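You operate a simulated robot arm through the tools that you are given. There is no shell and no other tool. Be economical: measure what you need, move in short steps, check, and stop when the job is done.

Carry out the task below with a simulated robot arm. There is one attempt and no reset: what you move stays moved.

Task
Sand the black riser, stick both foam feet on and weight them down.
Fine: riser on the white corner marks first; purple sanding block, back after; each foot on the mark of its colour; grey holed plate across both feet.

It is judged by the outcome, as a careful person would: the job done as asked, and still so three seconds after it is handed in. It fails if anything else is knocked over, pushed out of place, dropped, spilled or broken.

Robot
A 7-joint arm with a two-finger parallel gripper, fixed in place. Base frame: the origin is at the foot of the arm, x ahead of it, y to its left, z up. Units: m, degrees, N and s.
Its first joint turns from -166.0 to 166.0 degrees. Payload 4.4 kg.
Tool frame: the origin (TCP) lies between the finger pads and is the grasp point; the fingertips stand 0.023 m ahead of it; z points along the fingers, y is the line along which they close. The gripper opens to 0.094 m. The fingers are 0.038 m wide and 0.01 m thick; the gripper's body (0.054 by 0.096 m) begins 0.039 m behind the TCP.
Orientation is that of the tool frame in the base frame, as a unit quaternion [w, x, y, z]. With the fingers straight down and closing along the base's y, the tool's x points along the base's -x, its y along +y and its z along -z.

Tools
- The arm moves only by the tool play_rows. Its arguments are lists of equal length, an entry for each row: "travel": the shift along the base's x, y, z in units of 40 mm (1.0 is 40 mm), a list of three; "dr": the turn, a rotation vector about the base's x, y, z in units of 5 degrees (1.0 is 5 degrees), a list of three; "gripper": the finger opening in m, from 0 to 0.094. In form: {"travel": [[dx, dy, dz], ...], "dr": [[rx, ry, rz], ...], "gripper": [gripper, ...]}. A call has 1 to 10 rows; each row shifts and turns the commanded pose from where the row before left it. A call with a number of a shift or a turn outside -1 to 1 is refused whole. A row lasts 0.2 s, in which the tool goes at most 0.05 m and 8.6 degrees; a call with a longer step from one row to the next is refused whole, and so is a gripper value outside its range. Where a pose cannot be reached the arm comes as near as it can. A force on the tool above 40 N (or 10 N above the force at the start of the call, whichever is more), or a blocked arm, ends the call early, and 0.2 s more pass. The fingers move at their own pace (about 0.072 m/s each) and stop on an object; they squeeze with about 26 N. The grip force told is the motor's: it shows also when the fingers shut on nothing. Time passes only in rows, and 0.2 s behind the last, so rows that do not move let the fingers close. It gives the time, the measured TCP pose, the force on the tool (base axes), the opening and the grip force at its end, in the units of the frame above (readings bear some noise).
- Cameras (640 x 400 px; columns grow to the right, rows downward): "scene" is fixed at [0.4001, 0.6501, 1.3542]; the picture's right is [-0.93, -0.36, 0.00], its down [-0.24, 0.62, -0.74] and it looks along [0.27, -0.69, -0.67] (base axes); focal length 214 px, centre (320, 200). "wrist" rides on the gripper at [0.086, 0.016, -0.074] in the tool frame; the picture's right is [-0.18, 0.98, 0.00], its down [-0.58, -0.11, -0.81] and it looks along [-0.79, -0.15, 0.59] (tool axes); focal length 243 px, centre (320, 200). There is no depth. A picture from a camera that has moved, and an enlarged one, comes with that camera's place and axes in the base frame and with its lens.
- grab_frame(camera): a new picture of that camera. The clock stands still meanwhile.
- inspect(camera, box): a new picture of the part [left, top, right, bottom] of that camera's present view, enlarged. The clock stands still meanwhile.
- job_done(): hands the job in; it is judged then, once.

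Work in short steps. Places have to be worked out from the pictures, the camera data and where the tool is seen: move nearer, look again, correct. Check each grasp and each placing, and mend what went wrong. You have 120 turns and 64 pictures in all, those below and enlarged ones among them. Open the gripper and draw the arm clear of the work before you hand the job in, unless the task says otherwise; then end with one line.

The tools are called as a command line: name --argument value ..., lists and objects as JSON in quotes. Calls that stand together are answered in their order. play_rows: Moves the arm, as the interface text tells. Its arguments: {"type":"object","properties":{"travel":{"type":"array","items":{"type":"array","items":{"type":"number"}}},"dr":{"type":"array","items":{"type":"array","items":{"type":"number"}}},"gripper":{"type":"array","items":{"type":"number"}}},"required":["travel","dr","gripper"]} The other tools are called the same way: grab_frame (camera) takes a picture; inspect (camera, box) takes an enlarged picture of a part of a camera's view; job_done () hands the job in.

At the start:

```text
clock: 0.0
eef_pos: [0.5056, 0.1638, 1.0774]
orientation: [-0.001, 0.001, 1.0, 0.0]
contact_force: [-0.1, 0.3, -0.6]
grip_width: 0.0938
grip_force: 0.1
```

scene: 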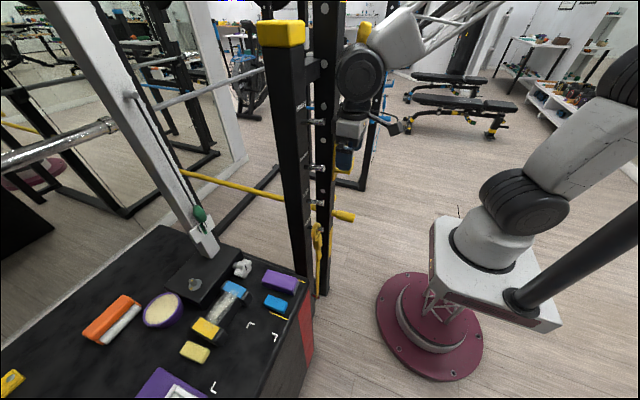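
wrist: 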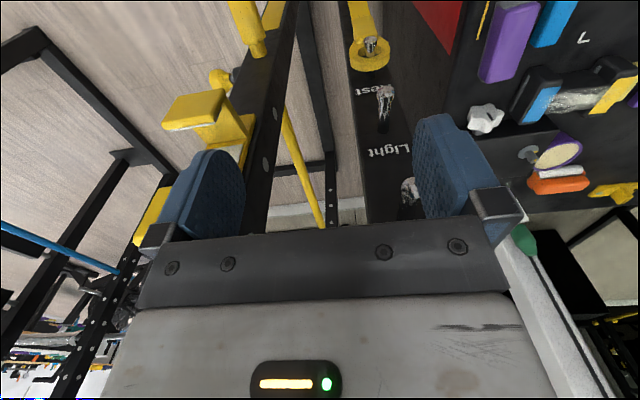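

The scene shows a black work surface with several objects; I look closer at it first.

inspect --camera "scene" --box '[140, 240, 320, 400]'

inspect --camera "scene" --box '[0, 240, 180, 400]'

```text
2.50 times, centred on (230, 320) of scene
camera zoom: at [0.4001, 0.6501, 1.3542], right [-0.93, -0.36, 0.0], down [-0.24, 0.62, -0.74], along [0.27, -0.69, -0.67], focal length 536 px, centre (545, -100)
```

zoom: 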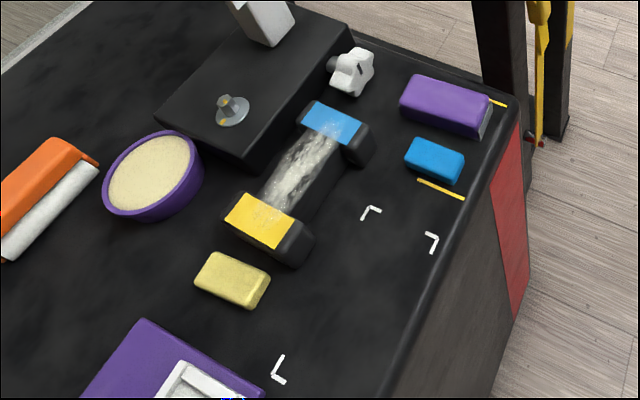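

```text
2.50 times, centred on (90, 320) of scene
camera zoom: at [0.4001, 0.6501, 1.3542], right [-0.93, -0.36, 0.0], down [-0.24, 0.62, -0.74], along [0.27, -0.69, -0.67], focal length 536 px, centre (895, -100)
```

zoom: 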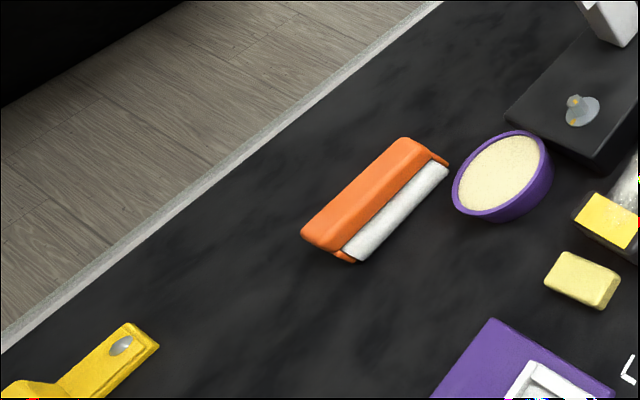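

The riser is the black bridge near (0.70, 0.54), and the marks are around x 0.56–0.64, y 0.53–0.67. I can't see the grey plate yet, so I swing the arm over the table, staying high and close to the base, to look with the wrist camera.

play_rows --travel '[[-0.2, 0.9, 0], [-0.2, 0.9, 0], [-0.2, 0.9, 0], [-0.2, 0.9, 0], [-0.2, 0.9, 0], [-0.2, 0.9, 0], [-0.2, 0.9, 0], [-0.2, 0.9, 0], [0, 0.9, 0], [0, 0.9, 0]]' --dr '[[0, 0, 0], [0, 0, 0], [0, 0, 0], [0, 0, 0], [0, 0, 0], [0, 0, 0], [0, 0, 0], [0, 0, 0], [0, 0, 0], [0, 0, 0]]' --gripper '[0.094, 0.094, 0.094, 0.094, 0.094, 0.094, 0.094, 0.094, 0.094, 0.094]'

grab_frame --camera "wrist"

```text
clock: 2.2
eef_pos: [0.4441, 0.5258, 1.0796]
orientation: [-0.001, 0.0, 1.0, 0.0]
contact_force: [-0.1, -0.4, 0.1]
grip_width: 0.0941
grip_force: 0.1
```

```text
59 pictures are left
camera wrist: at [0.3577, 0.5422, 1.1543], right [0.18, 0.98, 0.0], down [0.58, -0.11, 0.81], along [0.79, -0.15, -0.59], focal length 243 px, centre (320, 200)
```

wrist: 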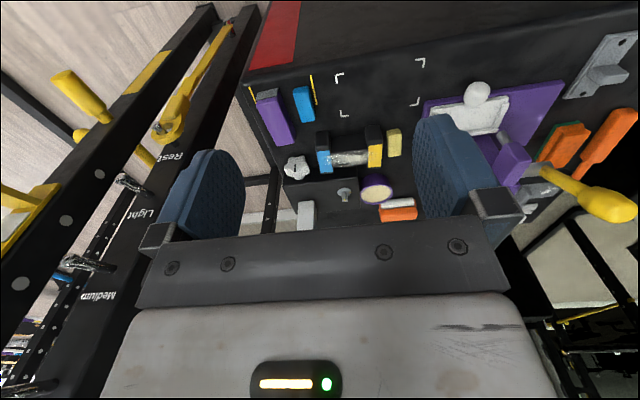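

All four white marks show, and a grey plate is at far left (+y). I zoom in on both areas.

inspect --camera "wrist" --box '[240, 50, 430, 230]'

inspect --camera "wrist" --box '[410, 10, 640, 230]'

```text
2.22 times, centred on (335, 140) of wrist
camera zoom: at [0.3577, 0.5422, 1.1543], right [0.18, 0.98, 0.0], down [0.58, -0.11, 0.81], along [0.79, -0.15, -0.59], focal length 539 px, centre (287, 333)
```

zoom: 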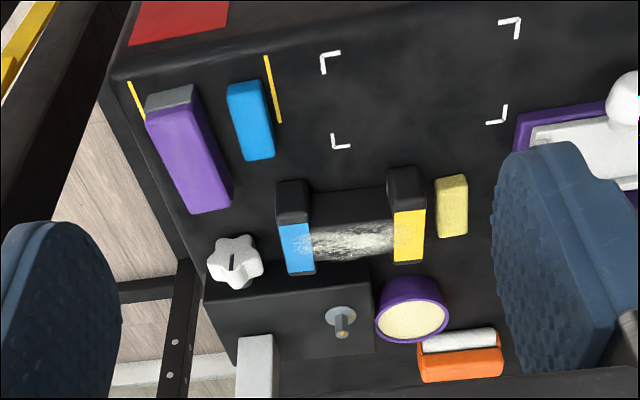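

```text
1.82 times, centred on (525, 120) of wrist
camera zoom: at [0.3577, 0.5422, 1.1543], right [0.18, 0.98, 0.0], down [0.58, -0.11, 0.81], along [0.79, -0.15, -0.59], focal length 441 px, centre (-53, 346)
```

zoom: 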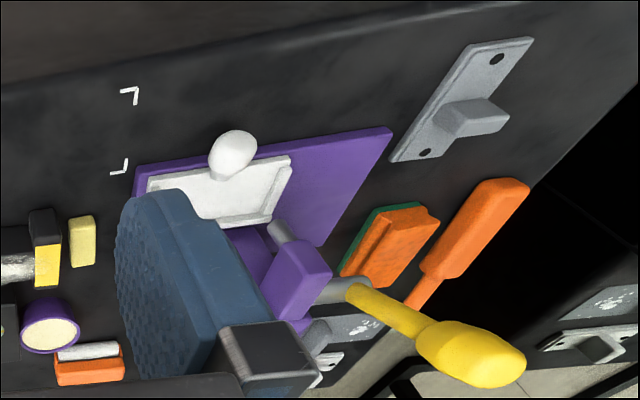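

Marks span x 0.559–0.641 and y 0.531–0.672, with the centre at (0.600, 0.602). The riser centre is about (0.706, 0.541), roughly 0.07 × 0.134 and 0.05 high. I turn the tool +90° about z so it closes along x, and move near the riser for a closer look.

play_rows --travel '[[0.3, -0.1, -0.1], [0.3, -0.1, -0.1], [0.3, -0.1, -0.1], [0.3, -0.1, -0.1], [0.3, -0.1, -0.1], [0.3, -0.1, -0.1], [0.3, -0.1, -0.1], [0.3, -0.1, -0.1], [0.3, -0.1, -0.1], [0.3, -0.1, -0.1]]' --dr '[[0, 0, 1], [0, 0, 1], [0, 0, 1], [0, 0, 1], [0, 0, 1], [0, 0, 1], [0, 0, 1], [0, 0, 1], [0, 0, 1], [0, 0, 1]]' --gripper '[0.094, 0.094, 0.094, 0.094, 0.094, 0.094, 0.094, 0.094, 0.094, 0.094]'

play_rows --travel '[[0.4, -0.2, -0.3], [0.4, -0.2, -0.3], [0.4, -0.2, -0.3], [0.4, -0.2, -0.3], [0.4, -0.2, -0.3], [0.4, -0.2, -0.3], [0.4, -0.2, -0.3], [0.4, -0.2, -0.3]]' --dr '[[0, 0, 1], [0, 0, 1], [0, 0, 1], [0, 0, 1], [0, 0, 1], [0, 0, 1], [0, 0, 1], [0, 0, 1]]' --gripper '[0.094, 0.094, 0.094, 0.094, 0.094, 0.094, 0.094, 0.094]'

grab_frame --camera "wrist"

grab_frame --camera "scene"

```text
clock: 4.4
eef_pos: [0.5633, 0.4825, 1.0397]
orientation: [0.0, -0.424, 0.906, 0.0]
contact_force: [-0.4, -0.6, 0.6]
grip_width: 0.094
grip_force: 0.1
```

```text
clock: 6.2
eef_pos: [0.6947, 0.4201, 0.9425]
orientation: [0.0, 0.708, -0.706, 0.001]
contact_force: [0.6, 0.5, 0.4]
grip_width: 0.094
grip_force: 0.0
```

```text
56 pictures are left
camera wrist: at [0.678, 0.3354, 1.0164], right [-0.98, 0.18, 0.0], down [0.11, 0.58, 0.81], along [0.15, 0.79, -0.59], focal length 243 px, centre (320, 200)
```

wrist: 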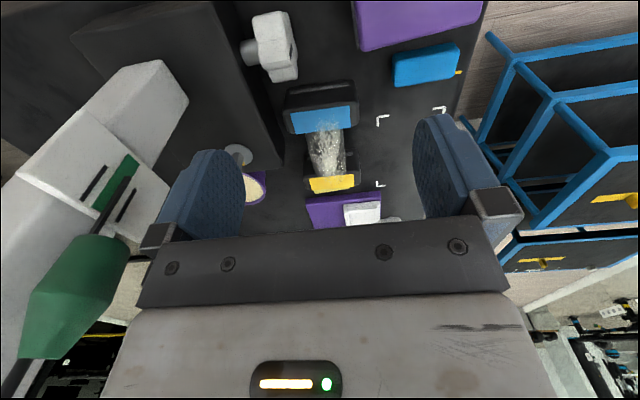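

```text
55 pictures are left
```

scene: 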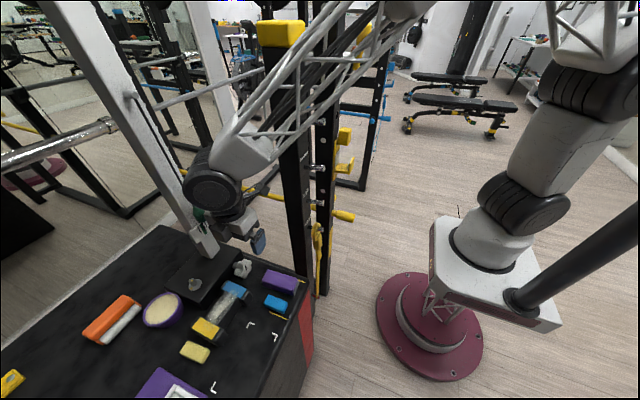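

The gripper is near the white post, so I must keep clear of it. I zoom in on the riser.

inspect --camera "wrist" --box '[230, 0, 480, 230]'

```text
1.74 times, centred on (355, 115) of wrist
camera zoom: at [0.678, 0.3354, 1.0164], right [-0.98, 0.18, 0.0], down [0.11, 0.58, 0.81], along [0.15, 0.79, -0.59], focal length 422 px, centre (259, 348)
```

zoom: 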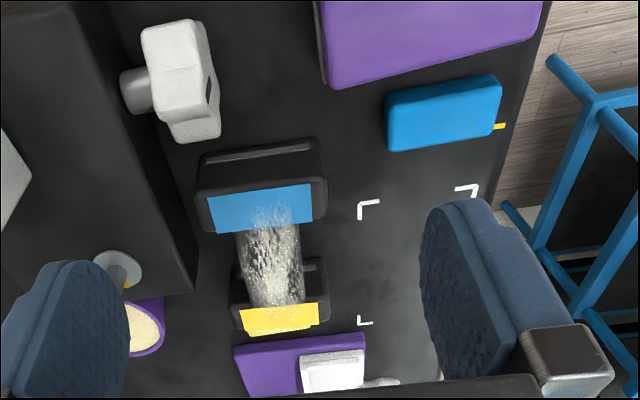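

The riser is I-shaped with a dusty top. Its 40 mm waist lies at about (0.705, 0.540), and it is yawed about −3.4°. I move above the waist, match the yaw, and look.

play_rows --travel '[[0.06, 0.75, -0.1], [0.06, 0.75, -0.1], [0.06, 0.75, -0.2], [0.06, 0.75, -0.6], [0, 0, -0.8], [0, 0, 0]]' --dr '[[0, 0, -0.2], [0, 0, -0.2], [0, 0, -0.28], [0, 0, 0], [0, 0, 0], [0, 0, 0]]' --gripper '[0.075, 0.075, 0.075, 0.075, 0.075, 0.075]'

grab_frame --camera "wrist"

inspect --camera "scene" --box '[140, 220, 320, 350]'

```text
clock: 7.6
eef_pos: [0.699, 0.5401, 0.871]
orientation: [0.0, -0.685, 0.728, 0.001]
contact_force: [-0.5, -0.1, -0.2]
grip_width: 0.0749
grip_force: 0.1
```

```text
53 pictures are left
camera wrist: at [0.6781, 0.4556, 0.9459], right [-0.97, 0.24, 0.0], down [0.14, 0.57, 0.81], along [0.2, 0.78, -0.59], focal length 243 px, centre (320, 200)
```

wrist: 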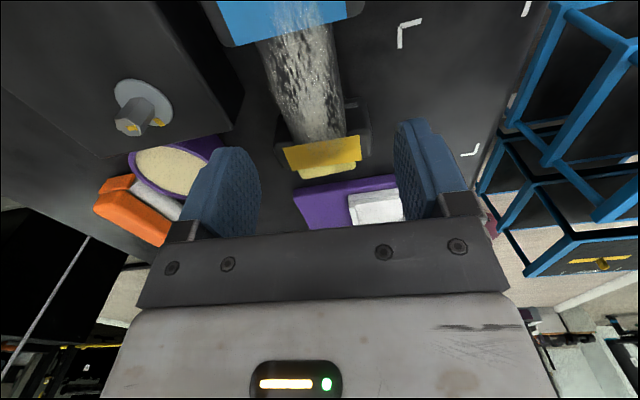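

```text
3.08 times, centred on (230, 285) of scene
camera zoom: at [0.4001, 0.6501, 1.3542], right [-0.93, -0.36, 0.0], down [-0.24, 0.62, -0.74], along [0.27, -0.69, -0.67], focal length 660 px, centre (597, -62)
```

zoom: 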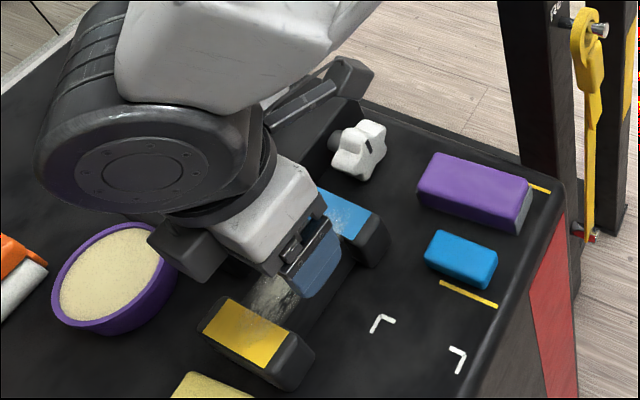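

The bar centre is confirmed at (0.705, 0.541) and the waist gap spans y 0.502–0.578. I descend to z ≈ 0.785 and close.

play_rows --travel '[[0.15, 0, -0.5], [0, 0, -0.6], [0, 0, -0.6], [0, 0, -0.45], [0, 0, 0], [0, 0, 0], [0, 0, 0], [0, 0, 0]]' --dr '[[0, 0, 0], [0, 0, 0], [0, 0, 0], [0, 0, 0], [0, 0, 0], [0, 0, 0], [0, 0, 0], [0, 0, 0]]' --gripper '[0.075, 0.075, 0.075, 0.075, 0.075, 0.02, 0.02, 0.02]'

```text
clock: 9.4
eef_pos: [0.7069, 0.5411, 0.782]
orientation: [0.0, -0.686, 0.728, 0.0]
contact_force: [1.6, -0.6, -0.2]
grip_width: 0.0416
grip_force: 26.2
```

Gripped at 41.6 mm. I lift, shift to the marks, undo the yaw, and stop just above the surface to check.

play_rows --travel '[[0, 0, 0.5], [0, 0, 0.6], [-0.6, 0.3, 0.1], [-0.7, 0.4, 0], [-0.7, 0.4, 0], [-0.675, 0.425, 0], [0, 0, 0], [0, 0, -0.5], [0, 0, -0.3], [0, 0, 0]]' --dr '[[0, 0, 0], [0, 0, 0], [0, 0, 0.2], [0, 0, 0.2], [0, 0, 0.28], [0, 0, 0], [0, 0, 0], [0, 0, 0], [0, 0, 0], [0, 0, 0]]' --gripper '[0.02, 0.02, 0.02, 0.02, 0.02, 0.02, 0.02, 0.02, 0.02, 0.02]'

grab_frame --camera "wrist"

inspect --camera "scene" --box '[170, 270, 310, 400]'

```text
clock: 11.6
eef_pos: [0.5993, 0.6042, 0.8009]
orientation: [0.001, -0.707, 0.707, 0.0]
contact_force: [-0.1, 0.5, -2.9]
grip_width: 0.042
grip_force: 25.1
```

```text
51 pictures are left
camera wrist: at [0.5826, 0.5181, 0.8761], right [-0.98, 0.18, 0.0], down [0.11, 0.58, 0.81], along [0.15, 0.79, -0.59], focal length 243 px, centre (320, 200)
```

wrist: 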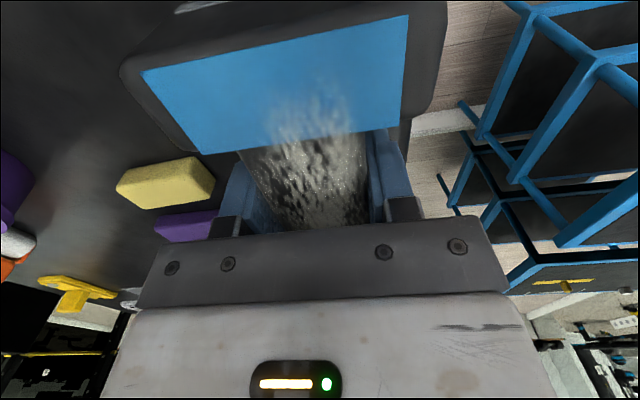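

```text
3.08 times, centred on (240, 335) of scene
camera zoom: at [0.4001, 0.6501, 1.3542], right [-0.93, -0.36, 0.0], down [-0.24, 0.62, -0.74], along [0.27, -0.69, -0.67], focal length 660 px, centre (566, -215)
```

zoom: 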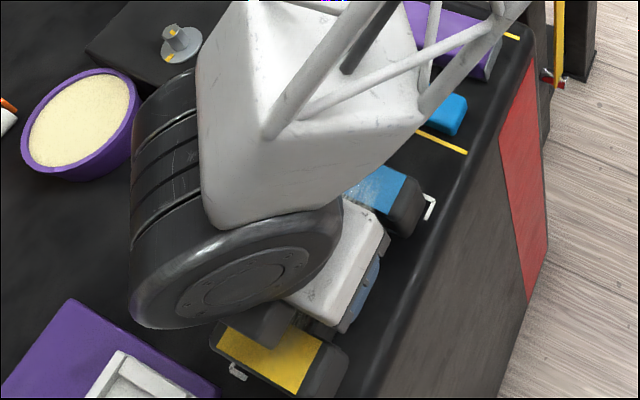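

Yaw is aligned and the centre is about (0.599, 0.603). I nudge it slightly, lower the last 19 mm, and release.

play_rows --travel '[[0.02, -0.04, -0.2], [0, 0, -0.2], [0, 0, -0.07], [0, 0, 0], [0, 0, 0], [0, 0, 0], [0, 0, 0]]' --dr '[[0, 0, 0], [0, 0, 0], [0, 0, 0], [0, 0, 0], [0, 0, 0], [0, 0, 0], [0, 0, 0]]' --gripper '[0.02, 0.02, 0.02, 0.02, 0.07, 0.07, 0.07]'

play_rows --travel '[[0, 0, 0.5], [0, 0, 0.9], [0, 0, 0.9], [0, -0.9, 0.6], [0, -0.9, 0.6], [0, -0.9, 0.3], [0, -0.9, 0]]' --dr '[[0, 0, 0], [0, 0, 0], [0, 0, 0], [0, 0, 0], [0, 0, 0], [0, 0, 0], [0, 0, 0]]' --gripper '[0.07, 0.07, 0.07, 0.07, 0.07, 0.07, 0.07]'

grab_frame --camera "wrist"

inspect --camera "scene" --box '[170, 270, 310, 400]'

```text
clock: 13.2
eef_pos: [0.6002, 0.6013, 0.7809]
orientation: [0.0, 0.707, -0.707, 0.0]
contact_force: [1.0, 0.5, -0.3]
grip_width: 0.0701
grip_force: 0.0
```

```text
clock: 14.8
eef_pos: [0.6003, 0.4597, 0.9357]
orientation: [0.0, -0.707, 0.707, 0.001]
contact_force: [-0.3, 0.0, 0.1]
grip_width: 0.0698
grip_force: 0.0
```

```text
49 pictures are left
camera wrist: at [0.5845, 0.3737, 1.0107], right [-0.98, 0.18, 0.0], down [0.11, 0.58, 0.81], along [0.15, 0.79, -0.59], focal length 243 px, centre (320, 200)
```

wrist: 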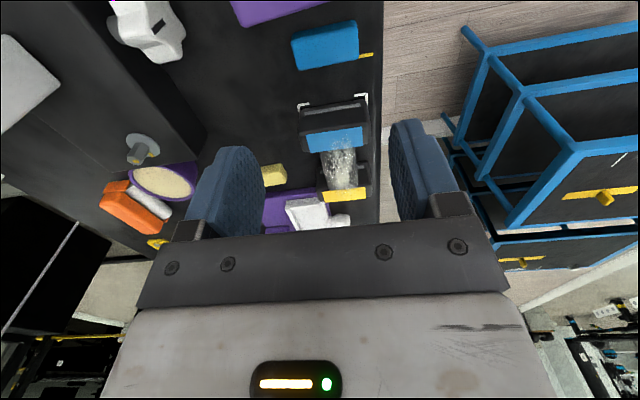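

```text
3.08 times, centred on (240, 335) of scene
camera zoom: at [0.4001, 0.6501, 1.3542], right [-0.93, -0.36, 0.0], down [-0.24, 0.62, -0.74], along [0.27, -0.69, -0.67], focal length 660 px, centre (566, -215)
```

zoom: 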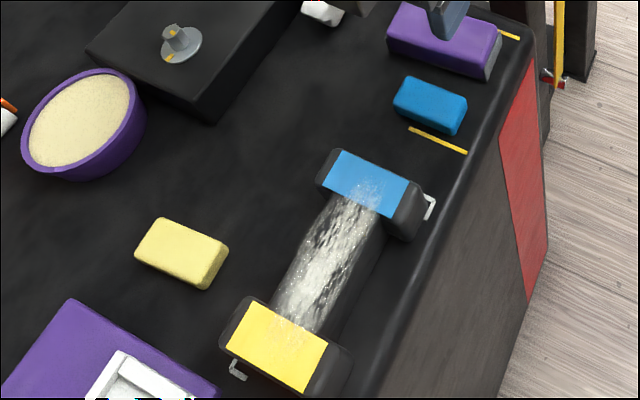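

The riser sits within the marks. I zoom the wrist view to check the margins.

inspect --camera "wrist" --box '[260, 40, 400, 210]'

```text
2.35 times, centred on (330, 125) of wrist
camera zoom: at [0.5845, 0.3737, 1.0107], right [-0.98, 0.18, 0.0], down [0.11, 0.58, 0.81], along [0.15, 0.79, -0.59], focal length 571 px, centre (296, 376)
```

zoom: 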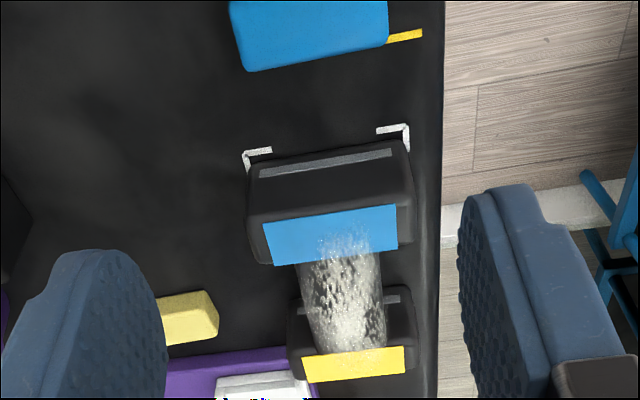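

The riser is inside the marks with even margins. Next is the sanding block: I rotate the tool back by −90° so it closes along y, and pull back to view the block.

play_rows --travel '[[-0.2, 0, 0.1], [-0.2, 0, 0.1], [-0.2, 0, 0.1], [-0.2, 0, 0.1], [-0.2, 0, 0.1], [-0.2, 0, 0.1], [-0.2, 0, 0.1], [-0.2, 0, 0.1], [-0.2, 0, 0.1], [-0.2, 0, 0]]' --dr '[[0, 0, -1], [0, 0, -1], [0, 0, -1], [0, 0, -1], [0, 0, -1], [0, 0, -1], [0, 0, -1], [0, 0, -1], [0, 0, -1], [0, 0, -1]]' --gripper '[0.08, 0.08, 0.08, 0.08, 0.08, 0.08, 0.08, 0.08, 0.08, 0.08]'

play_rows --travel '[[-0.2, 0, 0], [-0.2, 0, 0], [-0.2, 0, 0], [-0.2, 0, 0], [-0.2, 0, 0], [-0.2, 0, 0], [-0.2, 0, 0], [-0.2, 0, 0]]' --dr '[[0, 0, -1], [0, 0, -1], [0, 0, -1], [0, 0, -1], [0, 0, -1], [0, 0, -1], [0, 0, -1], [0, 0, -1]]' --gripper '[0.08, 0.08, 0.08, 0.08, 0.08, 0.08, 0.08, 0.08]'

inspect --camera "wrist" --box '[220, 0, 480, 200]'

```text
clock: 17.0
eef_pos: [0.5193, 0.4569, 0.968]
orientation: [0.0, -0.34, 0.94, 0.0]
contact_force: [1.0, -0.4, 0.2]
grip_width: 0.0796
grip_force: 0.0
```

```text
clock: 18.8
eef_pos: [0.4542, 0.4573, 0.9693]
orientation: [0.0, 0.001, 1.0, -0.001]
contact_force: [-0.6, 0.0, -0.2]
grip_width: 0.0798
grip_force: 0.1
```

```text
2.00 times, centred on (350, 100) of wrist
camera zoom: at [0.3694, 0.4745, 1.0444], right [0.19, 0.98, 0.0], down [0.58, -0.11, 0.81], along [0.79, -0.15, -0.59], focal length 485 px, centre (260, 400)
```

zoom: 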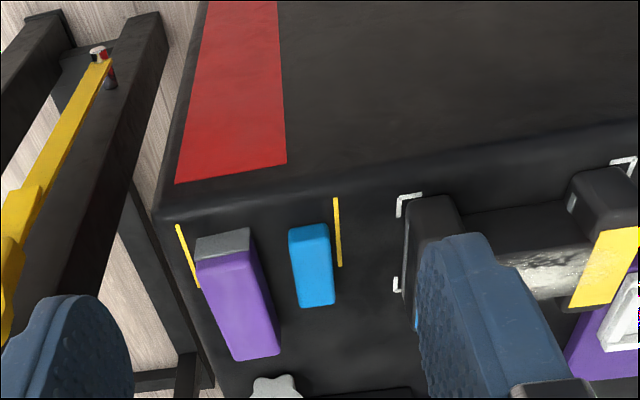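

The sanding block is centred near (0.618, 0.414), about 100 × 40 mm with its top at 0.775, and the blue foot is about 22 mm from it on the +y side. I move over it with a narrow opening and check the alignment.

play_rows --travel '[[0.7, -0.17, -0.2], [0.7, -0.18, -0.2], [0.7, -0.18, -0.3], [0.7, -0.18, -0.5], [0.7, -0.18, -0.5], [0.7, -0.18, -0.5], [0.25, 0, -0.3], [0, 0, 0]]' --dr '[[0, 0, 0.2], [0, 0, 0.2], [0, 0, 0], [0, 0, 0], [0, 0, 0], [0, 0, 0], [0, 0, 0], [0, 0, 0]]' --gripper '[0.055, 0.055, 0.055, 0.055, 0.055, 0.055, 0.055, 0.055]'

grab_frame --camera "wrist"

inspect --camera "scene" --box '[210, 210, 340, 320]'

```text
clock: 20.6
eef_pos: [0.6319, 0.4123, 0.868]
orientation: [0.0, -0.018, 1.0, 0.0]
contact_force: [0.2, 0.3, 0.2]
grip_width: 0.0551
grip_force: 0.0
```

```text
45 pictures are left
camera wrist: at [0.5461, 0.4274, 0.9433], right [0.15, 0.99, 0.0], down [0.58, -0.09, 0.81], along [0.8, -0.12, -0.59], focal length 243 px, centre (320, 200)
```

wrist: 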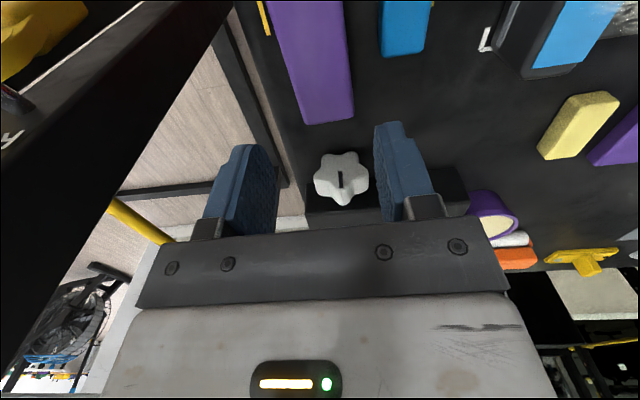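

```text
3.64 times, centred on (275, 265) of scene
camera zoom: at [0.4001, 0.6501, 1.3542], right [-0.93, -0.36, 0.0], down [-0.24, 0.62, -0.74], along [0.27, -0.69, -0.67], focal length 780 px, centre (484, -36)
```

zoom: 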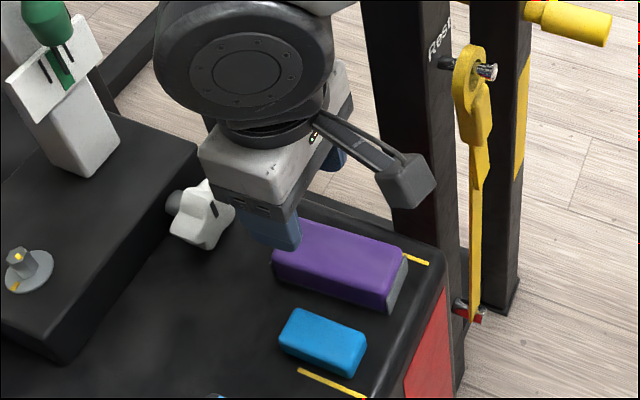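

Block centreline at the grip point is y ≈ 0.414, with about 4–5 mm clearance on each side. I descend to z 0.780 and close.

play_rows --travel '[[0, 0.05, -0.5], [0, 0, -0.6], [0, 0, -0.5], [0, 0, -0.4], [0, 0, -0.2], [0, 0, 0], [0, 0, 0], [0, 0, 0]]' --dr '[[0, 0, 0], [0, 0, 0], [0, 0, 0], [0, 0, 0], [0, 0, 0], [0, 0, 0], [0, 0, 0], [0, 0, 0]]' --gripper '[0.053, 0.053, 0.053, 0.053, 0.053, 0.053, 0.02, 0.02]'

inspect --camera "scene" --box '[210, 210, 340, 320]'

```text
clock: 22.4
eef_pos: [0.6344, 0.4144, 0.7796]
orientation: [0.0, -0.018, 1.0, 0.001]
contact_force: [-0.1, -0.1, 0.1]
grip_width: 0.0394
grip_force: 25.9
```

```text
3.64 times, centred on (275, 265) of scene
camera zoom: at [0.4001, 0.6501, 1.3542], right [-0.93, -0.36, 0.0], down [-0.24, 0.62, -0.74], along [0.27, -0.69, -0.67], focal length 780 px, centre (484, -36)
```

zoom: 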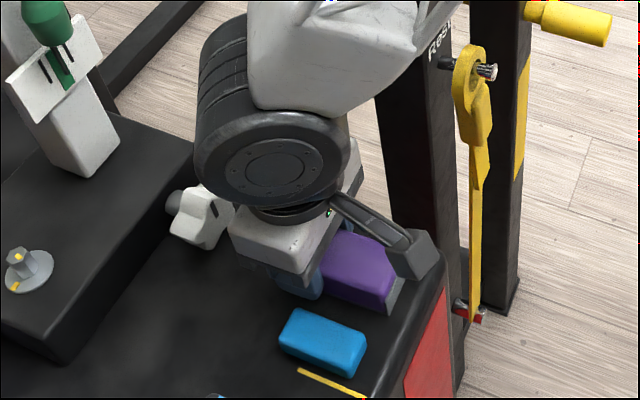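

Gripped at 39.4 mm; the home pose is TCP (0.634, 0.414, 0.780). I lift the block and carry it above the blue end of the riser.

play_rows --travel '[[0, 0, 0.6], [0, 0, 0.7], [0, 0, 0.7], [-0.1, 0.7, 0], [-0.1, 0.8, 0], [-0.1, 0.8, 0], [-0.1, 0.8, 0], [-0.06, 0.6, -0.2], [0, 0, 0]]' --dr '[[0, 0, 0], [0, 0, 0], [0, 0, 0], [0, 0, -0.2], [0, 0, -0.2], [0, 0, 0], [0, 0, 0], [0, 0, 0], [0, 0, 0]]' --gripper '[0.02, 0.02, 0.02, 0.02, 0.02, 0.02, 0.02, 0.02, 0.02]'

grab_frame --camera "wrist"

inspect --camera "scene" --box '[170, 270, 310, 400]'

```text
clock: 24.4
eef_pos: [0.615, 0.5668, 0.853]
orientation: [0.0, 0.0, 1.0, 0.0]
contact_force: [0.6, 0.0, -1.1]
grip_width: 0.0396
grip_force: 26.3
```

```text
42 pictures are left
camera wrist: at [0.5301, 0.5827, 0.9284], right [0.18, 0.98, 0.0], down [0.58, -0.11, 0.81], along [0.79, -0.15, -0.59], focal length 243 px, centre (320, 200)
```

wrist: 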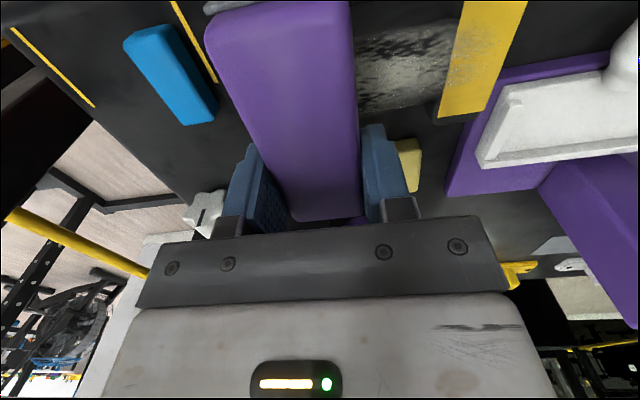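

```text
3.08 times, centred on (240, 335) of scene
camera zoom: at [0.4001, 0.6501, 1.3542], right [-0.93, -0.36, 0.0], down [-0.24, 0.62, -0.74], along [0.27, -0.69, -0.67], focal length 660 px, centre (566, -215)
```

zoom: 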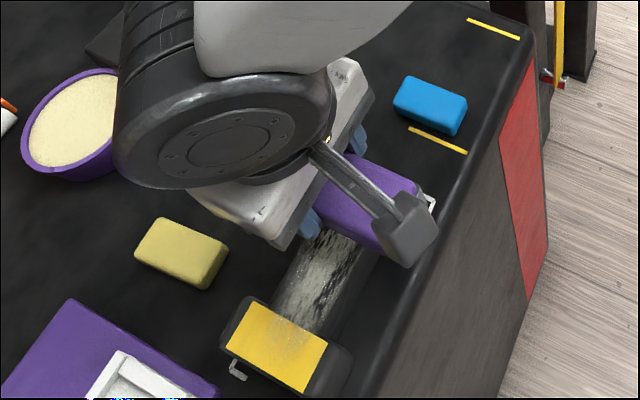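

The block is held well over the riser at y 0.567, and I expect contact at TCP z ≈ 0.829. I lower in small steps watching the force.

play_rows --travel '[[0, 0, -0.3], [0, 0, -0.15], [0, 0, -0.05], [0, 0, -0.05], [0, 0, 0]]' --dr '[[0, 0, 0], [0, 0, 0], [0, 0, 0], [0, 0, 0], [0, 0, 0]]' --gripper '[0.02, 0.02, 0.02, 0.02, 0.02]'

```text
clock: 25.6
eef_pos: [0.6147, 0.5625, 0.8323]
orientation: [0.0, 0.0, 1.0, 0.0]
contact_force: [-0.3, 0.9, -0.7]
grip_width: 0.0397
grip_force: 26.8
```

play_rows --travel '[[0, 0, -0.04], [0, 0, -0.04], [0, 0, 0]]' --dr '[[0, 0, 0], [0, 0, 0], [0, 0, 0]]' --gripper '[0.02, 0.02, 0.02]'

```text
clock: 26.4
eef_pos: [0.615, 0.5636, 0.8288]
orientation: [0.001, 0.0, 1.0, 0.0]
contact_force: [7.3, -2.0, 19.1]
grip_width: 0.04
grip_force: 25.9
```

Contact is at z ≈ 0.829 with 19 N. I ease off slightly, then make gentle strokes along the riser.

play_rows --travel '[[0, 0, 0.025], [0, 0.1, 0], [0, 0.2, 0], [0, 0.2, 0]]' --dr '[[0, 0, 0], [0, 0, 0], [0, 0, 0], [0, 0, 0]]' --gripper '[0.02, 0.02, 0.02, 0.02]'

inspect --camera "scene" --box '[170, 270, 310, 400]'

```text
clock: 27.4
eef_pos: [0.6157, 0.5824, 0.8283]
orientation: [0.0, 0.0, 1.0, 0.0]
contact_force: [-0.7, -1.6, 5.5]
grip_width: 0.0396
grip_force: 25.9
```

```text
3.08 times, centred on (240, 335) of scene
camera zoom: at [0.4001, 0.6501, 1.3542], right [-0.93, -0.36, 0.0], down [-0.24, 0.62, -0.74], along [0.27, -0.69, -0.67], focal length 660 px, centre (566, -215)
```

zoom: 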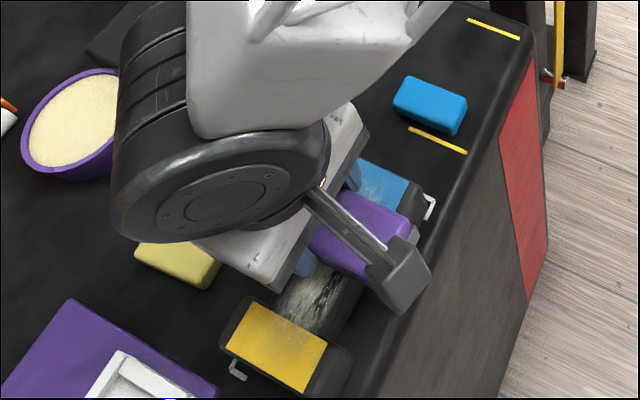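

About 5.5 N normal with a small lateral force, and the riser is unmoved. I continue to the yellow end and back.

play_rows --travel '[[0, 0.2, -0.01], [0, 0.25, 0], [0, 0.25, 0], [0, 0.25, 0], [0, 0.25, 0], [0, 0.25, 0], [0, 0.2, 0], [0, 0, 0], [0, -0.25, 0], [0, -0.25, 0]]' --dr '[[0, 0, 0], [0, 0, 0], [0, 0, 0], [0, 0, 0], [0, 0, 0], [0, 0, 0], [0, 0, 0], [0, 0, 0], [0, 0, 0], [0, 0, 0]]' --gripper '[0.02, 0.02, 0.02, 0.02, 0.02, 0.02, 0.02, 0.02, 0.02, 0.02]'

play_rows --travel '[[0, -0.25, 0], [0, -0.25, 0], [0, -0.25, 0], [0, -0.25, 0], [0, -0.25, 0], [0, -0.25, 0], [0, -0.25, 0], [0, -0.2, 0], [0, 0, 0]]' --dr '[[0, 0, 0], [0, 0, 0], [0, 0, 0], [0, 0, 0], [0, 0, 0], [0, 0, 0], [0, 0, 0], [0, 0, 0], [0, 0, 0]]' --gripper '[0.02, 0.02, 0.02, 0.02, 0.02, 0.02, 0.02, 0.02, 0.02]'

inspect --camera "scene" --box '[170, 270, 310, 400]'

```text
clock: 29.6
eef_pos: [0.6142, 0.6281, 0.8285]
orientation: [-0.001, -0.001, 1.0, -0.001]
contact_force: [0.2, -0.2, -1.2]
grip_width: 0.0395
grip_force: 25.7
```

```text
clock: 31.6
eef_pos: [0.6166, 0.5509, 0.8301]
orientation: [0.001, 0.0, 1.0, 0.0]
contact_force: [0.0, 4.1, 12.5]
grip_width: 0.0395
grip_force: 26.0
```

```text
3.08 times, centred on (240, 335) of scene
camera zoom: at [0.4001, 0.6501, 1.3542], right [-0.93, -0.36, 0.0], down [-0.24, 0.62, -0.74], along [0.27, -0.69, -0.67], focal length 660 px, centre (566, -215)
```

zoom: 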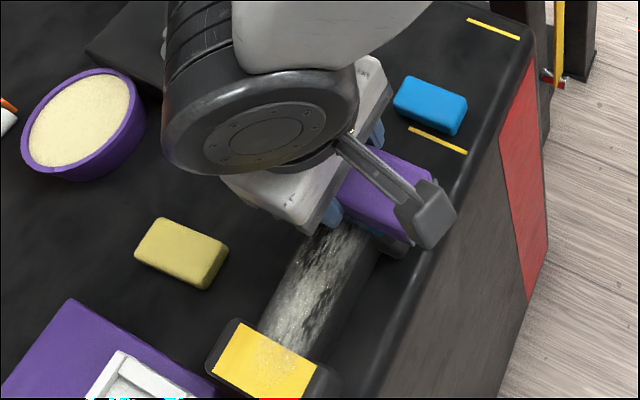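

The yellow end seems to have shifted a bit and contact was lost there. I lift off and inspect.

play_rows --travel '[[0, 0, 0.4], [0, -0.5, 0.7], [0, -0.7, 0.7], [0, -0.9, 0.4], [0, 0, 0]]' --dr '[[0, 0, 0], [0, 0, 0], [0, 0, 0], [0, 0, 0], [0, 0, 0]]' --gripper '[0.02, 0.02, 0.02, 0.02, 0.02]'

inspect --camera "scene" --box '[170, 270, 310, 400]'

grab_frame --camera "wrist"

```text
clock: 32.8
eef_pos: [0.6133, 0.4695, 0.9147]
orientation: [0.0, 0.0, 1.0, -0.001]
contact_force: [-0.2, -0.2, -1.0]
grip_width: 0.0397
grip_force: 26.5
```

```text
3.08 times, centred on (240, 335) of scene
camera zoom: at [0.4001, 0.6501, 1.3542], right [-0.93, -0.36, 0.0], down [-0.24, 0.62, -0.74], along [0.27, -0.69, -0.67], focal length 660 px, centre (566, -215)
```

zoom: 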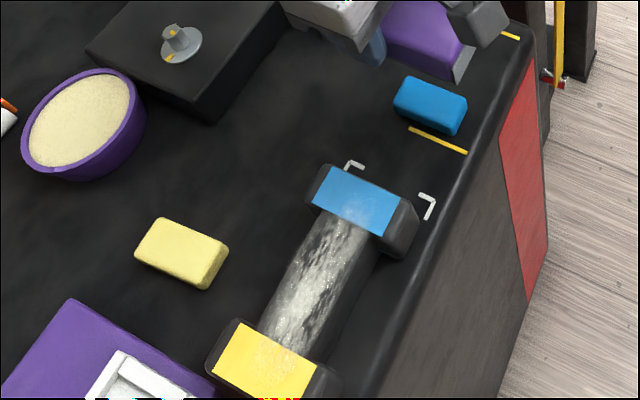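

```text
37 pictures are left
camera wrist: at [0.5284, 0.487, 0.9895], right [0.18, 0.98, 0.0], down [0.58, -0.11, 0.81], along [0.79, -0.15, -0.59], focal length 243 px, centre (320, 200)
```

wrist: 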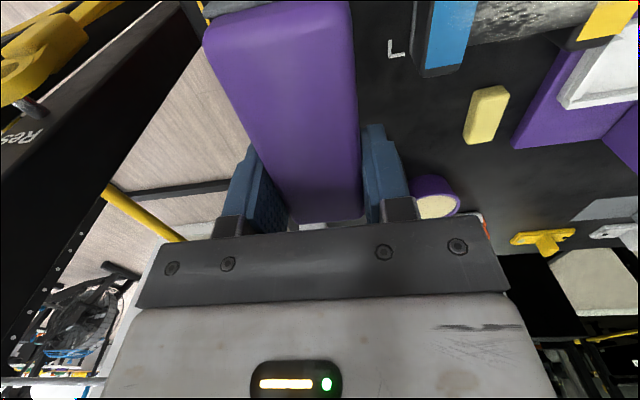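

The riser was pushed about 8 mm toward +y. The block probably dipped between the raised ends and caught the yellow one. I zoom tightly on the riser to see the height structure and the dust.

inspect --camera "scene" --box '[205, 320, 285, 400]'

inspect --camera "wrist" --box '[370, 0, 640, 170]'

```text
5.00 times, centred on (245, 360) of scene
camera zoom: at [0.4001, 0.6501, 1.3542], right [-0.93, -0.36, 0.0], down [-0.24, 0.62, -0.74], along [0.27, -0.69, -0.67], focal length 1072 px, centre (695, -600)
```

zoom: 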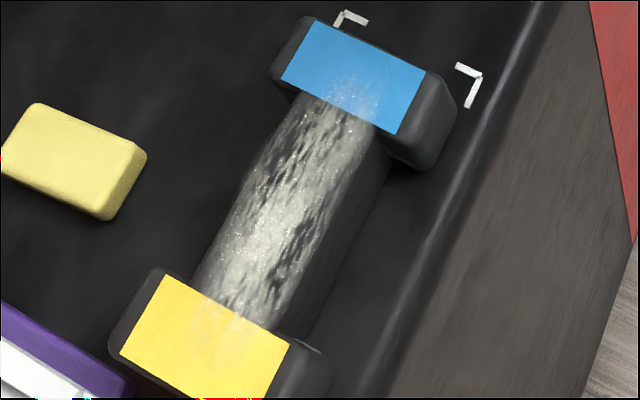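

```text
2.35 times, centred on (505, 85) of wrist
camera zoom: at [0.5284, 0.487, 0.9895], right [0.18, 0.98, 0.0], down [0.58, -0.11, 0.81], along [0.79, -0.15, -0.59], focal length 571 px, centre (-115, 471)
```

zoom: 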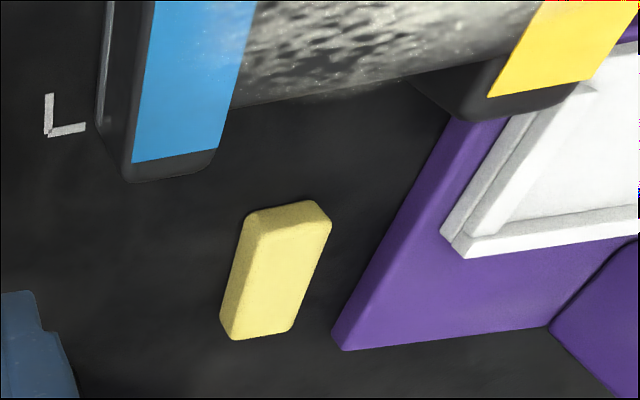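

The bar sits a bit lower than the ends, and the dust is thinning where rubbed. The riser now spans a gap of y 0.575–0.650 and needs to go back about 10 mm after sanding. I sand the waist first, probing down between the ends at y 0.612.

play_rows --travel '[[0.05, 0.9, 0], [0, 0.9, 0], [0, 0.9, 0], [0, 0.86, -0.4], [0, 0, -0.8], [0, 0, -0.7], [0, 0, -0.2], [0, 0, -0.04], [0, 0, -0.04], [0, 0, 0]]' --dr '[[0, 0, 0], [0, 0, 0], [0, 0, 0], [0, 0, 0], [0, 0, 0], [0, 0, 0], [0, 0, 0], [0, 0, 0], [0, 0, 0], [0, 0, 0]]' --gripper '[0.02, 0.02, 0.02, 0.02, 0.02, 0.02, 0.02, 0.02, 0.02, 0.02]'

```text
clock: 35.0
eef_pos: [0.6172, 0.6087, 0.8277]
orientation: [0.0, 0.0, 1.0, 0.0]
contact_force: [-0.1, 0.4, 0.6]
grip_width: 0.0393
grip_force: 25.8
```

No contact yet at 0.8277, so I probe further down in 0.8 mm steps.

play_rows --travel '[[0, 0.05, -0.02], [0, 0, -0.02], [0, 0, -0.02], [0, 0, -0.02], [0, 0, 0]]' --dr '[[0, 0, 0], [0, 0, 0], [0, 0, 0], [0, 0, 0], [0, 0, 0]]' --gripper '[0.02, 0.02, 0.02, 0.02, 0.02]'

```text
clock: 36.2
eef_pos: [0.6163, 0.6114, 0.8272]
orientation: [0.0, -0.001, 1.0, 0.001]
contact_force: [-0.8, -1.4, 21.6]
grip_width: 0.0399
grip_force: 26.3
```

Contact with the bar at z ≈ 0.827. I ease to about 10 N and stroke ±12 mm within the gap.

play_rows --travel '[[0, 0, 0.025], [0, 0.2, 0], [0, 0.1, 0], [0, -0.2, 0], [0, -0.2, 0], [0, -0.2, 0], [0, 0.2, 0], [0, 0.2, 0], [0, 0.2, 0], [0, -0.3, 0]]' --dr '[[0, 0, 0], [0, 0, 0], [0, 0, 0], [0, 0, 0], [0, 0, 0], [0, 0, 0], [0, 0, 0], [0, 0, 0], [0, 0, 0], [0, 0, 0]]' --gripper '[0.02, 0.02, 0.02, 0.02, 0.02, 0.02, 0.02, 0.02, 0.02, 0.02]'

inspect --camera "scene" --box '[190, 300, 290, 400]'

```text
clock: 38.4
eef_pos: [0.6159, 0.6105, 0.828]
orientation: [0.001, 0.0, 1.0, 0.0]
contact_force: [-0.1, -0.2, -1.9]
grip_width: 0.0399
grip_force: 25.9
```

```text
4.00 times, centred on (240, 350) of scene
camera zoom: at [0.4001, 0.6501, 1.3542], right [-0.93, -0.36, 0.0], down [-0.24, 0.62, -0.74], along [0.27, -0.69, -0.67], focal length 858 px, centre (640, -400)
```

zoom: 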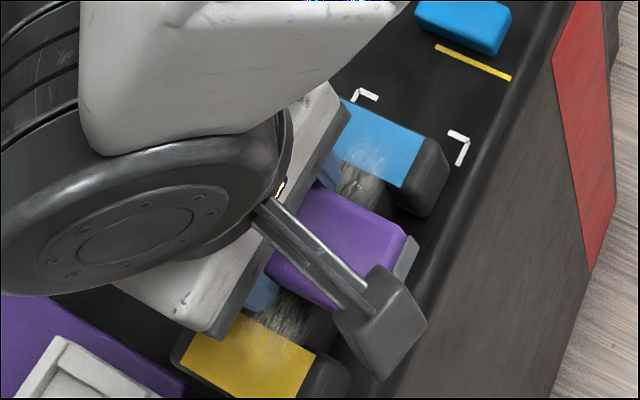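

The dust is thinning, but contact was light. I lower slightly and stroke again.

play_rows --travel '[[0, 0, -0.02], [0, 0.15, 0], [0, 0.15, 0], [0, -0.15, 0], [0, -0.15, 0], [0, -0.15, 0], [0, -0.15, 0], [0, 0.15, 0], [0, 0.15, 0], [0, 0, 0]]' --dr '[[0, 0, 0], [0, 0, 0], [0, 0, 0], [0, 0, 0], [0, 0, 0], [0, 0, 0], [0, 0, 0], [0, 0, 0], [0, 0, 0], [0, 0, 0]]' --gripper '[0.02, 0.02, 0.02, 0.02, 0.02, 0.02, 0.02, 0.02, 0.02, 0.02]'

play_rows --travel '[[0, 0.2, 0], [0, 0.15, 0], [0, -0.15, 0], [0, -0.2, 0], [0, -0.2, 0], [0, -0.15, 0], [0, 0.15, 0], [0, 0.2, 0], [0, 0, 0]]' --dr '[[0, 0, 0], [0, 0, 0], [0, 0, 0], [0, 0, 0], [0, 0, 0], [0, 0, 0], [0, 0, 0], [0, 0, 0], [0, 0, 0]]' --gripper '[0.02, 0.02, 0.02, 0.02, 0.02, 0.02, 0.02, 0.02, 0.02]'

```text
clock: 40.6
eef_pos: [0.6182, 0.6106, 0.8257]
orientation: [-0.001, 0.0, 1.0, 0.0]
contact_force: [1.1, -5.9, 16.6]
grip_width: 0.0395
grip_force: 26.4
```

```text
clock: 42.6
eef_pos: [0.6177, 0.6131, 0.8266]
orientation: [0.0, 0.0, 1.0, -0.001]
contact_force: [1.4, -4.9, 12.6]
grip_width: 0.0396
grip_force: 25.6
```

Firm contact (12–17 N) was kept through those strokes. I lift away to inspect the surface.

play_rows --travel '[[0, 0, 0.4], [0, 0, 0.8], [0, -0.8, 0.6], [0, -0.9, 0.3], [0, -0.9, 0], [0, -0.9, 0], [0, 0, 0]]' --dr '[[0, 0, 0], [0, 0, 0], [0, 0, 0], [0, 0, 0], [0, 0, 0], [0, 0, 0], [0, 0, 0]]' --gripper '[0.02, 0.02, 0.02, 0.02, 0.02, 0.02, 0.02]'

inspect --camera "scene" --box '[205, 320, 285, 400]'

```text
clock: 44.2
eef_pos: [0.6163, 0.4692, 0.9083]
orientation: [0.0, 0.0, 1.0, 0.0]
contact_force: [0.8, 0.4, -1.4]
grip_width: 0.0397
grip_force: 26.1
```

```text
5.00 times, centred on (245, 360) of scene
camera zoom: at [0.4001, 0.6501, 1.3542], right [-0.93, -0.36, 0.0], down [-0.24, 0.62, -0.74], along [0.27, -0.69, -0.67], focal length 1072 px, centre (695, -600)
```

zoom: 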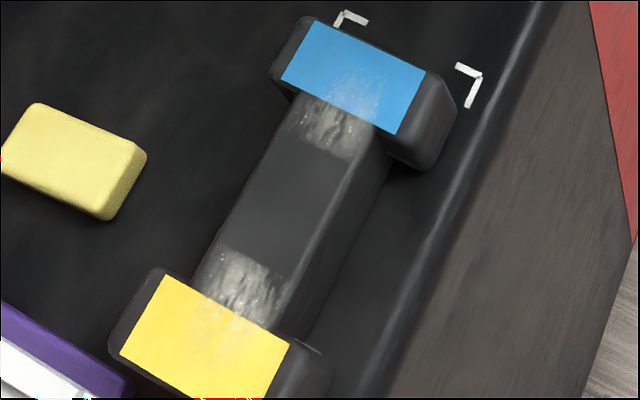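

The central dust is clean; dust remains at both ends of the bar (y<0.590, y>0.633) and on the inner parts of the marks. I sand the bar near the blue end with short strokes.

play_rows --travel '[[0, 0.9, 0], [0, 0.9, 0], [0, 0.9, -0.4], [0, 0.7, -0.8], [0, 0, -0.6], [0, 0, -0.15], [0, 0, -0.06], [0, 0, 0]]' --dr '[[0, 0, 0], [0, 0, 0], [0, 0, 0], [0, 0, 0], [0, 0, 0], [0, 0, 0], [0, 0, 0], [0, 0, 0]]' --gripper '[0.02, 0.02, 0.02, 0.02, 0.02, 0.02, 0.02, 0.02]'

```text
clock: 46.0
eef_pos: [0.6192, 0.607, 0.827]
orientation: [0.001, 0.0, 1.0, 0.0]
contact_force: [0.1, -0.1, -1.6]
grip_width: 0.0395
grip_force: 26.2
```

Just above contact at y 0.607. I press and stroke over 0.595–0.607.

play_rows --travel '[[-0.05, -0.05, -0.03], [0, -0.15, 0], [0, -0.1, 0], [0, 0, 0], [0, 0.15, 0], [0, 0.1, 0], [0, -0.15, 0], [0, -0.1, 0], [0, 0, 0]]' --dr '[[0, 0, 0], [0, 0, 0], [0, 0, 0], [0, 0, 0], [0, 0, 0], [0, 0, 0], [0, 0, 0], [0, 0, 0], [0, 0, 0]]' --gripper '[0.02, 0.02, 0.02, 0.02, 0.02, 0.02, 0.02, 0.02, 0.02]'

play_rows --travel '[[0, 0.15, 0], [0, 0.1, 0], [0, -0.15, 0], [0, -0.1, 0], [0, 0, 0], [0, 0.15, 0], [0, 0.1, 0], [0, -0.15, 0], [0, -0.1, 0], [0, 0, 0]]' --dr '[[0, 0, 0], [0, 0, 0], [0, 0, 0], [0, 0, 0], [0, 0, 0], [0, 0, 0], [0, 0, 0], [0, 0, 0], [0, 0, 0], [0, 0, 0]]' --gripper '[0.02, 0.02, 0.02, 0.02, 0.02, 0.02, 0.02, 0.02, 0.02, 0.02]'

```text
clock: 48.0
eef_pos: [0.6157, 0.5951, 0.8288]
orientation: [0.0, -0.001, 1.0, 0.0]
contact_force: [-0.1, -0.3, -1.5]
grip_width: 0.0397
grip_force: 26.2
```

```text
clock: 50.2
eef_pos: [0.6161, 0.596, 0.8295]
orientation: [0.001, -0.001, 1.0, 0.0]
contact_force: [0.1, 0.4, -0.6]
grip_width: 0.0397
grip_force: 26.0
```

Readings carry ~1–2 mm of noise, and force shows no contact. I lower until the force appears, then stroke.

play_rows --travel '[[0, 0.05, -0.02], [0, 0, -0.02], [0, 0, 0]]' --dr '[[0, 0, 0], [0, 0, 0], [0, 0, 0]]' --gripper '[0.02, 0.02, 0.02]'

```text
clock: 51.0
eef_pos: [0.6159, 0.5999, 0.827]
orientation: [0.0, 0.0, 1.0, 0.0]
contact_force: [-0.3, -0.6, -0.6]
grip_width: 0.0396
grip_force: 26.2
```

play_rows --travel '[[0, 0, -0.02], [0, 0, -0.02], [0, 0, 0]]' --dr '[[0, 0, 0], [0, 0, 0], [0, 0, 0]]' --gripper '[0.02, 0.02, 0.02]'

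```text
clock: 51.8
eef_pos: [0.6156, 0.5984, 0.8266]
orientation: [0.0, 0.0, 1.0, 0.001]
contact_force: [-0.1, -2.2, 7.8]
grip_width: 0.0397
grip_force: 26.0
```

Contact at 7.8 N; I stroke here now.

play_rows --travel '[[0, 0.15, -0.01], [0, 0.05, 0], [0, -0.15, 0], [0, -0.12, 0], [0, 0, 0], [0, 0.15, 0], [0, 0.05, 0], [0, -0.15, 0], [0, -0.05, 0], [0, 0, 0]]' --dr '[[0, 0, 0], [0, 0, 0], [0, 0, 0], [0, 0, 0], [0, 0, 0], [0, 0, 0], [0, 0, 0], [0, 0, 0], [0, 0, 0], [0, 0, 0]]' --gripper '[0.02, 0.02, 0.02, 0.02, 0.02, 0.02, 0.02, 0.02, 0.02, 0.02]'

play_rows --travel '[[0, 0.15, 0], [0, 0.05, 0], [0, -0.15, 0], [0, -0.05, 0], [0, 0, 0], [0, 0.15, 0], [0, 0.05, 0], [0, -0.15, 0], [0, -0.05, 0], [0, 0, 0]]' --dr '[[0, 0, 0], [0, 0, 0], [0, 0, 0], [0, 0, 0], [0, 0, 0], [0, 0, 0], [0, 0, 0], [0, 0, 0], [0, 0, 0], [0, 0, 0]]' --gripper '[0.02, 0.02, 0.02, 0.02, 0.02, 0.02, 0.02, 0.02, 0.02, 0.02]'

play_rows --travel '[[0, 0.2, 0], [0, 0.2, 0], [0, 0.2, 0], [0, 0.15, 0], [0, 0, 0], [0, -0.15, 0], [0, -0.05, 0], [0, 0.15, 0], [0, 0.05, 0], [0, 0, 0]]' --dr '[[0, 0, 0], [0, 0, 0], [0, 0, 0], [0, 0, 0], [0, 0, 0], [0, 0, 0], [0, 0, 0], [0, 0, 0], [0, 0, 0], [0, 0, 0]]' --gripper '[0.02, 0.02, 0.02, 0.02, 0.02, 0.02, 0.02, 0.02, 0.02, 0.02]'

```text
clock: 54.0
eef_pos: [0.6159, 0.595, 0.825]
orientation: [-0.001, 0.0, 1.0, -0.001]
contact_force: [2.3, 6.9, 18.2]
grip_width: 0.0395
grip_force: 25.7
```

```text
clock: 56.2
eef_pos: [0.6155, 0.5947, 0.8245]
orientation: [0.0, 0.0, 1.0, 0.0]
contact_force: [0.7, 4.6, 7.6]
grip_width: 0.0398
grip_force: 26.3
```

```text
clock: 58.4
eef_pos: [0.615, 0.6252, 0.8254]
orientation: [0.0, 0.0, 1.0, 0.0]
contact_force: [0.6, -2.3, 6.2]
grip_width: 0.0397
grip_force: 26.1
```

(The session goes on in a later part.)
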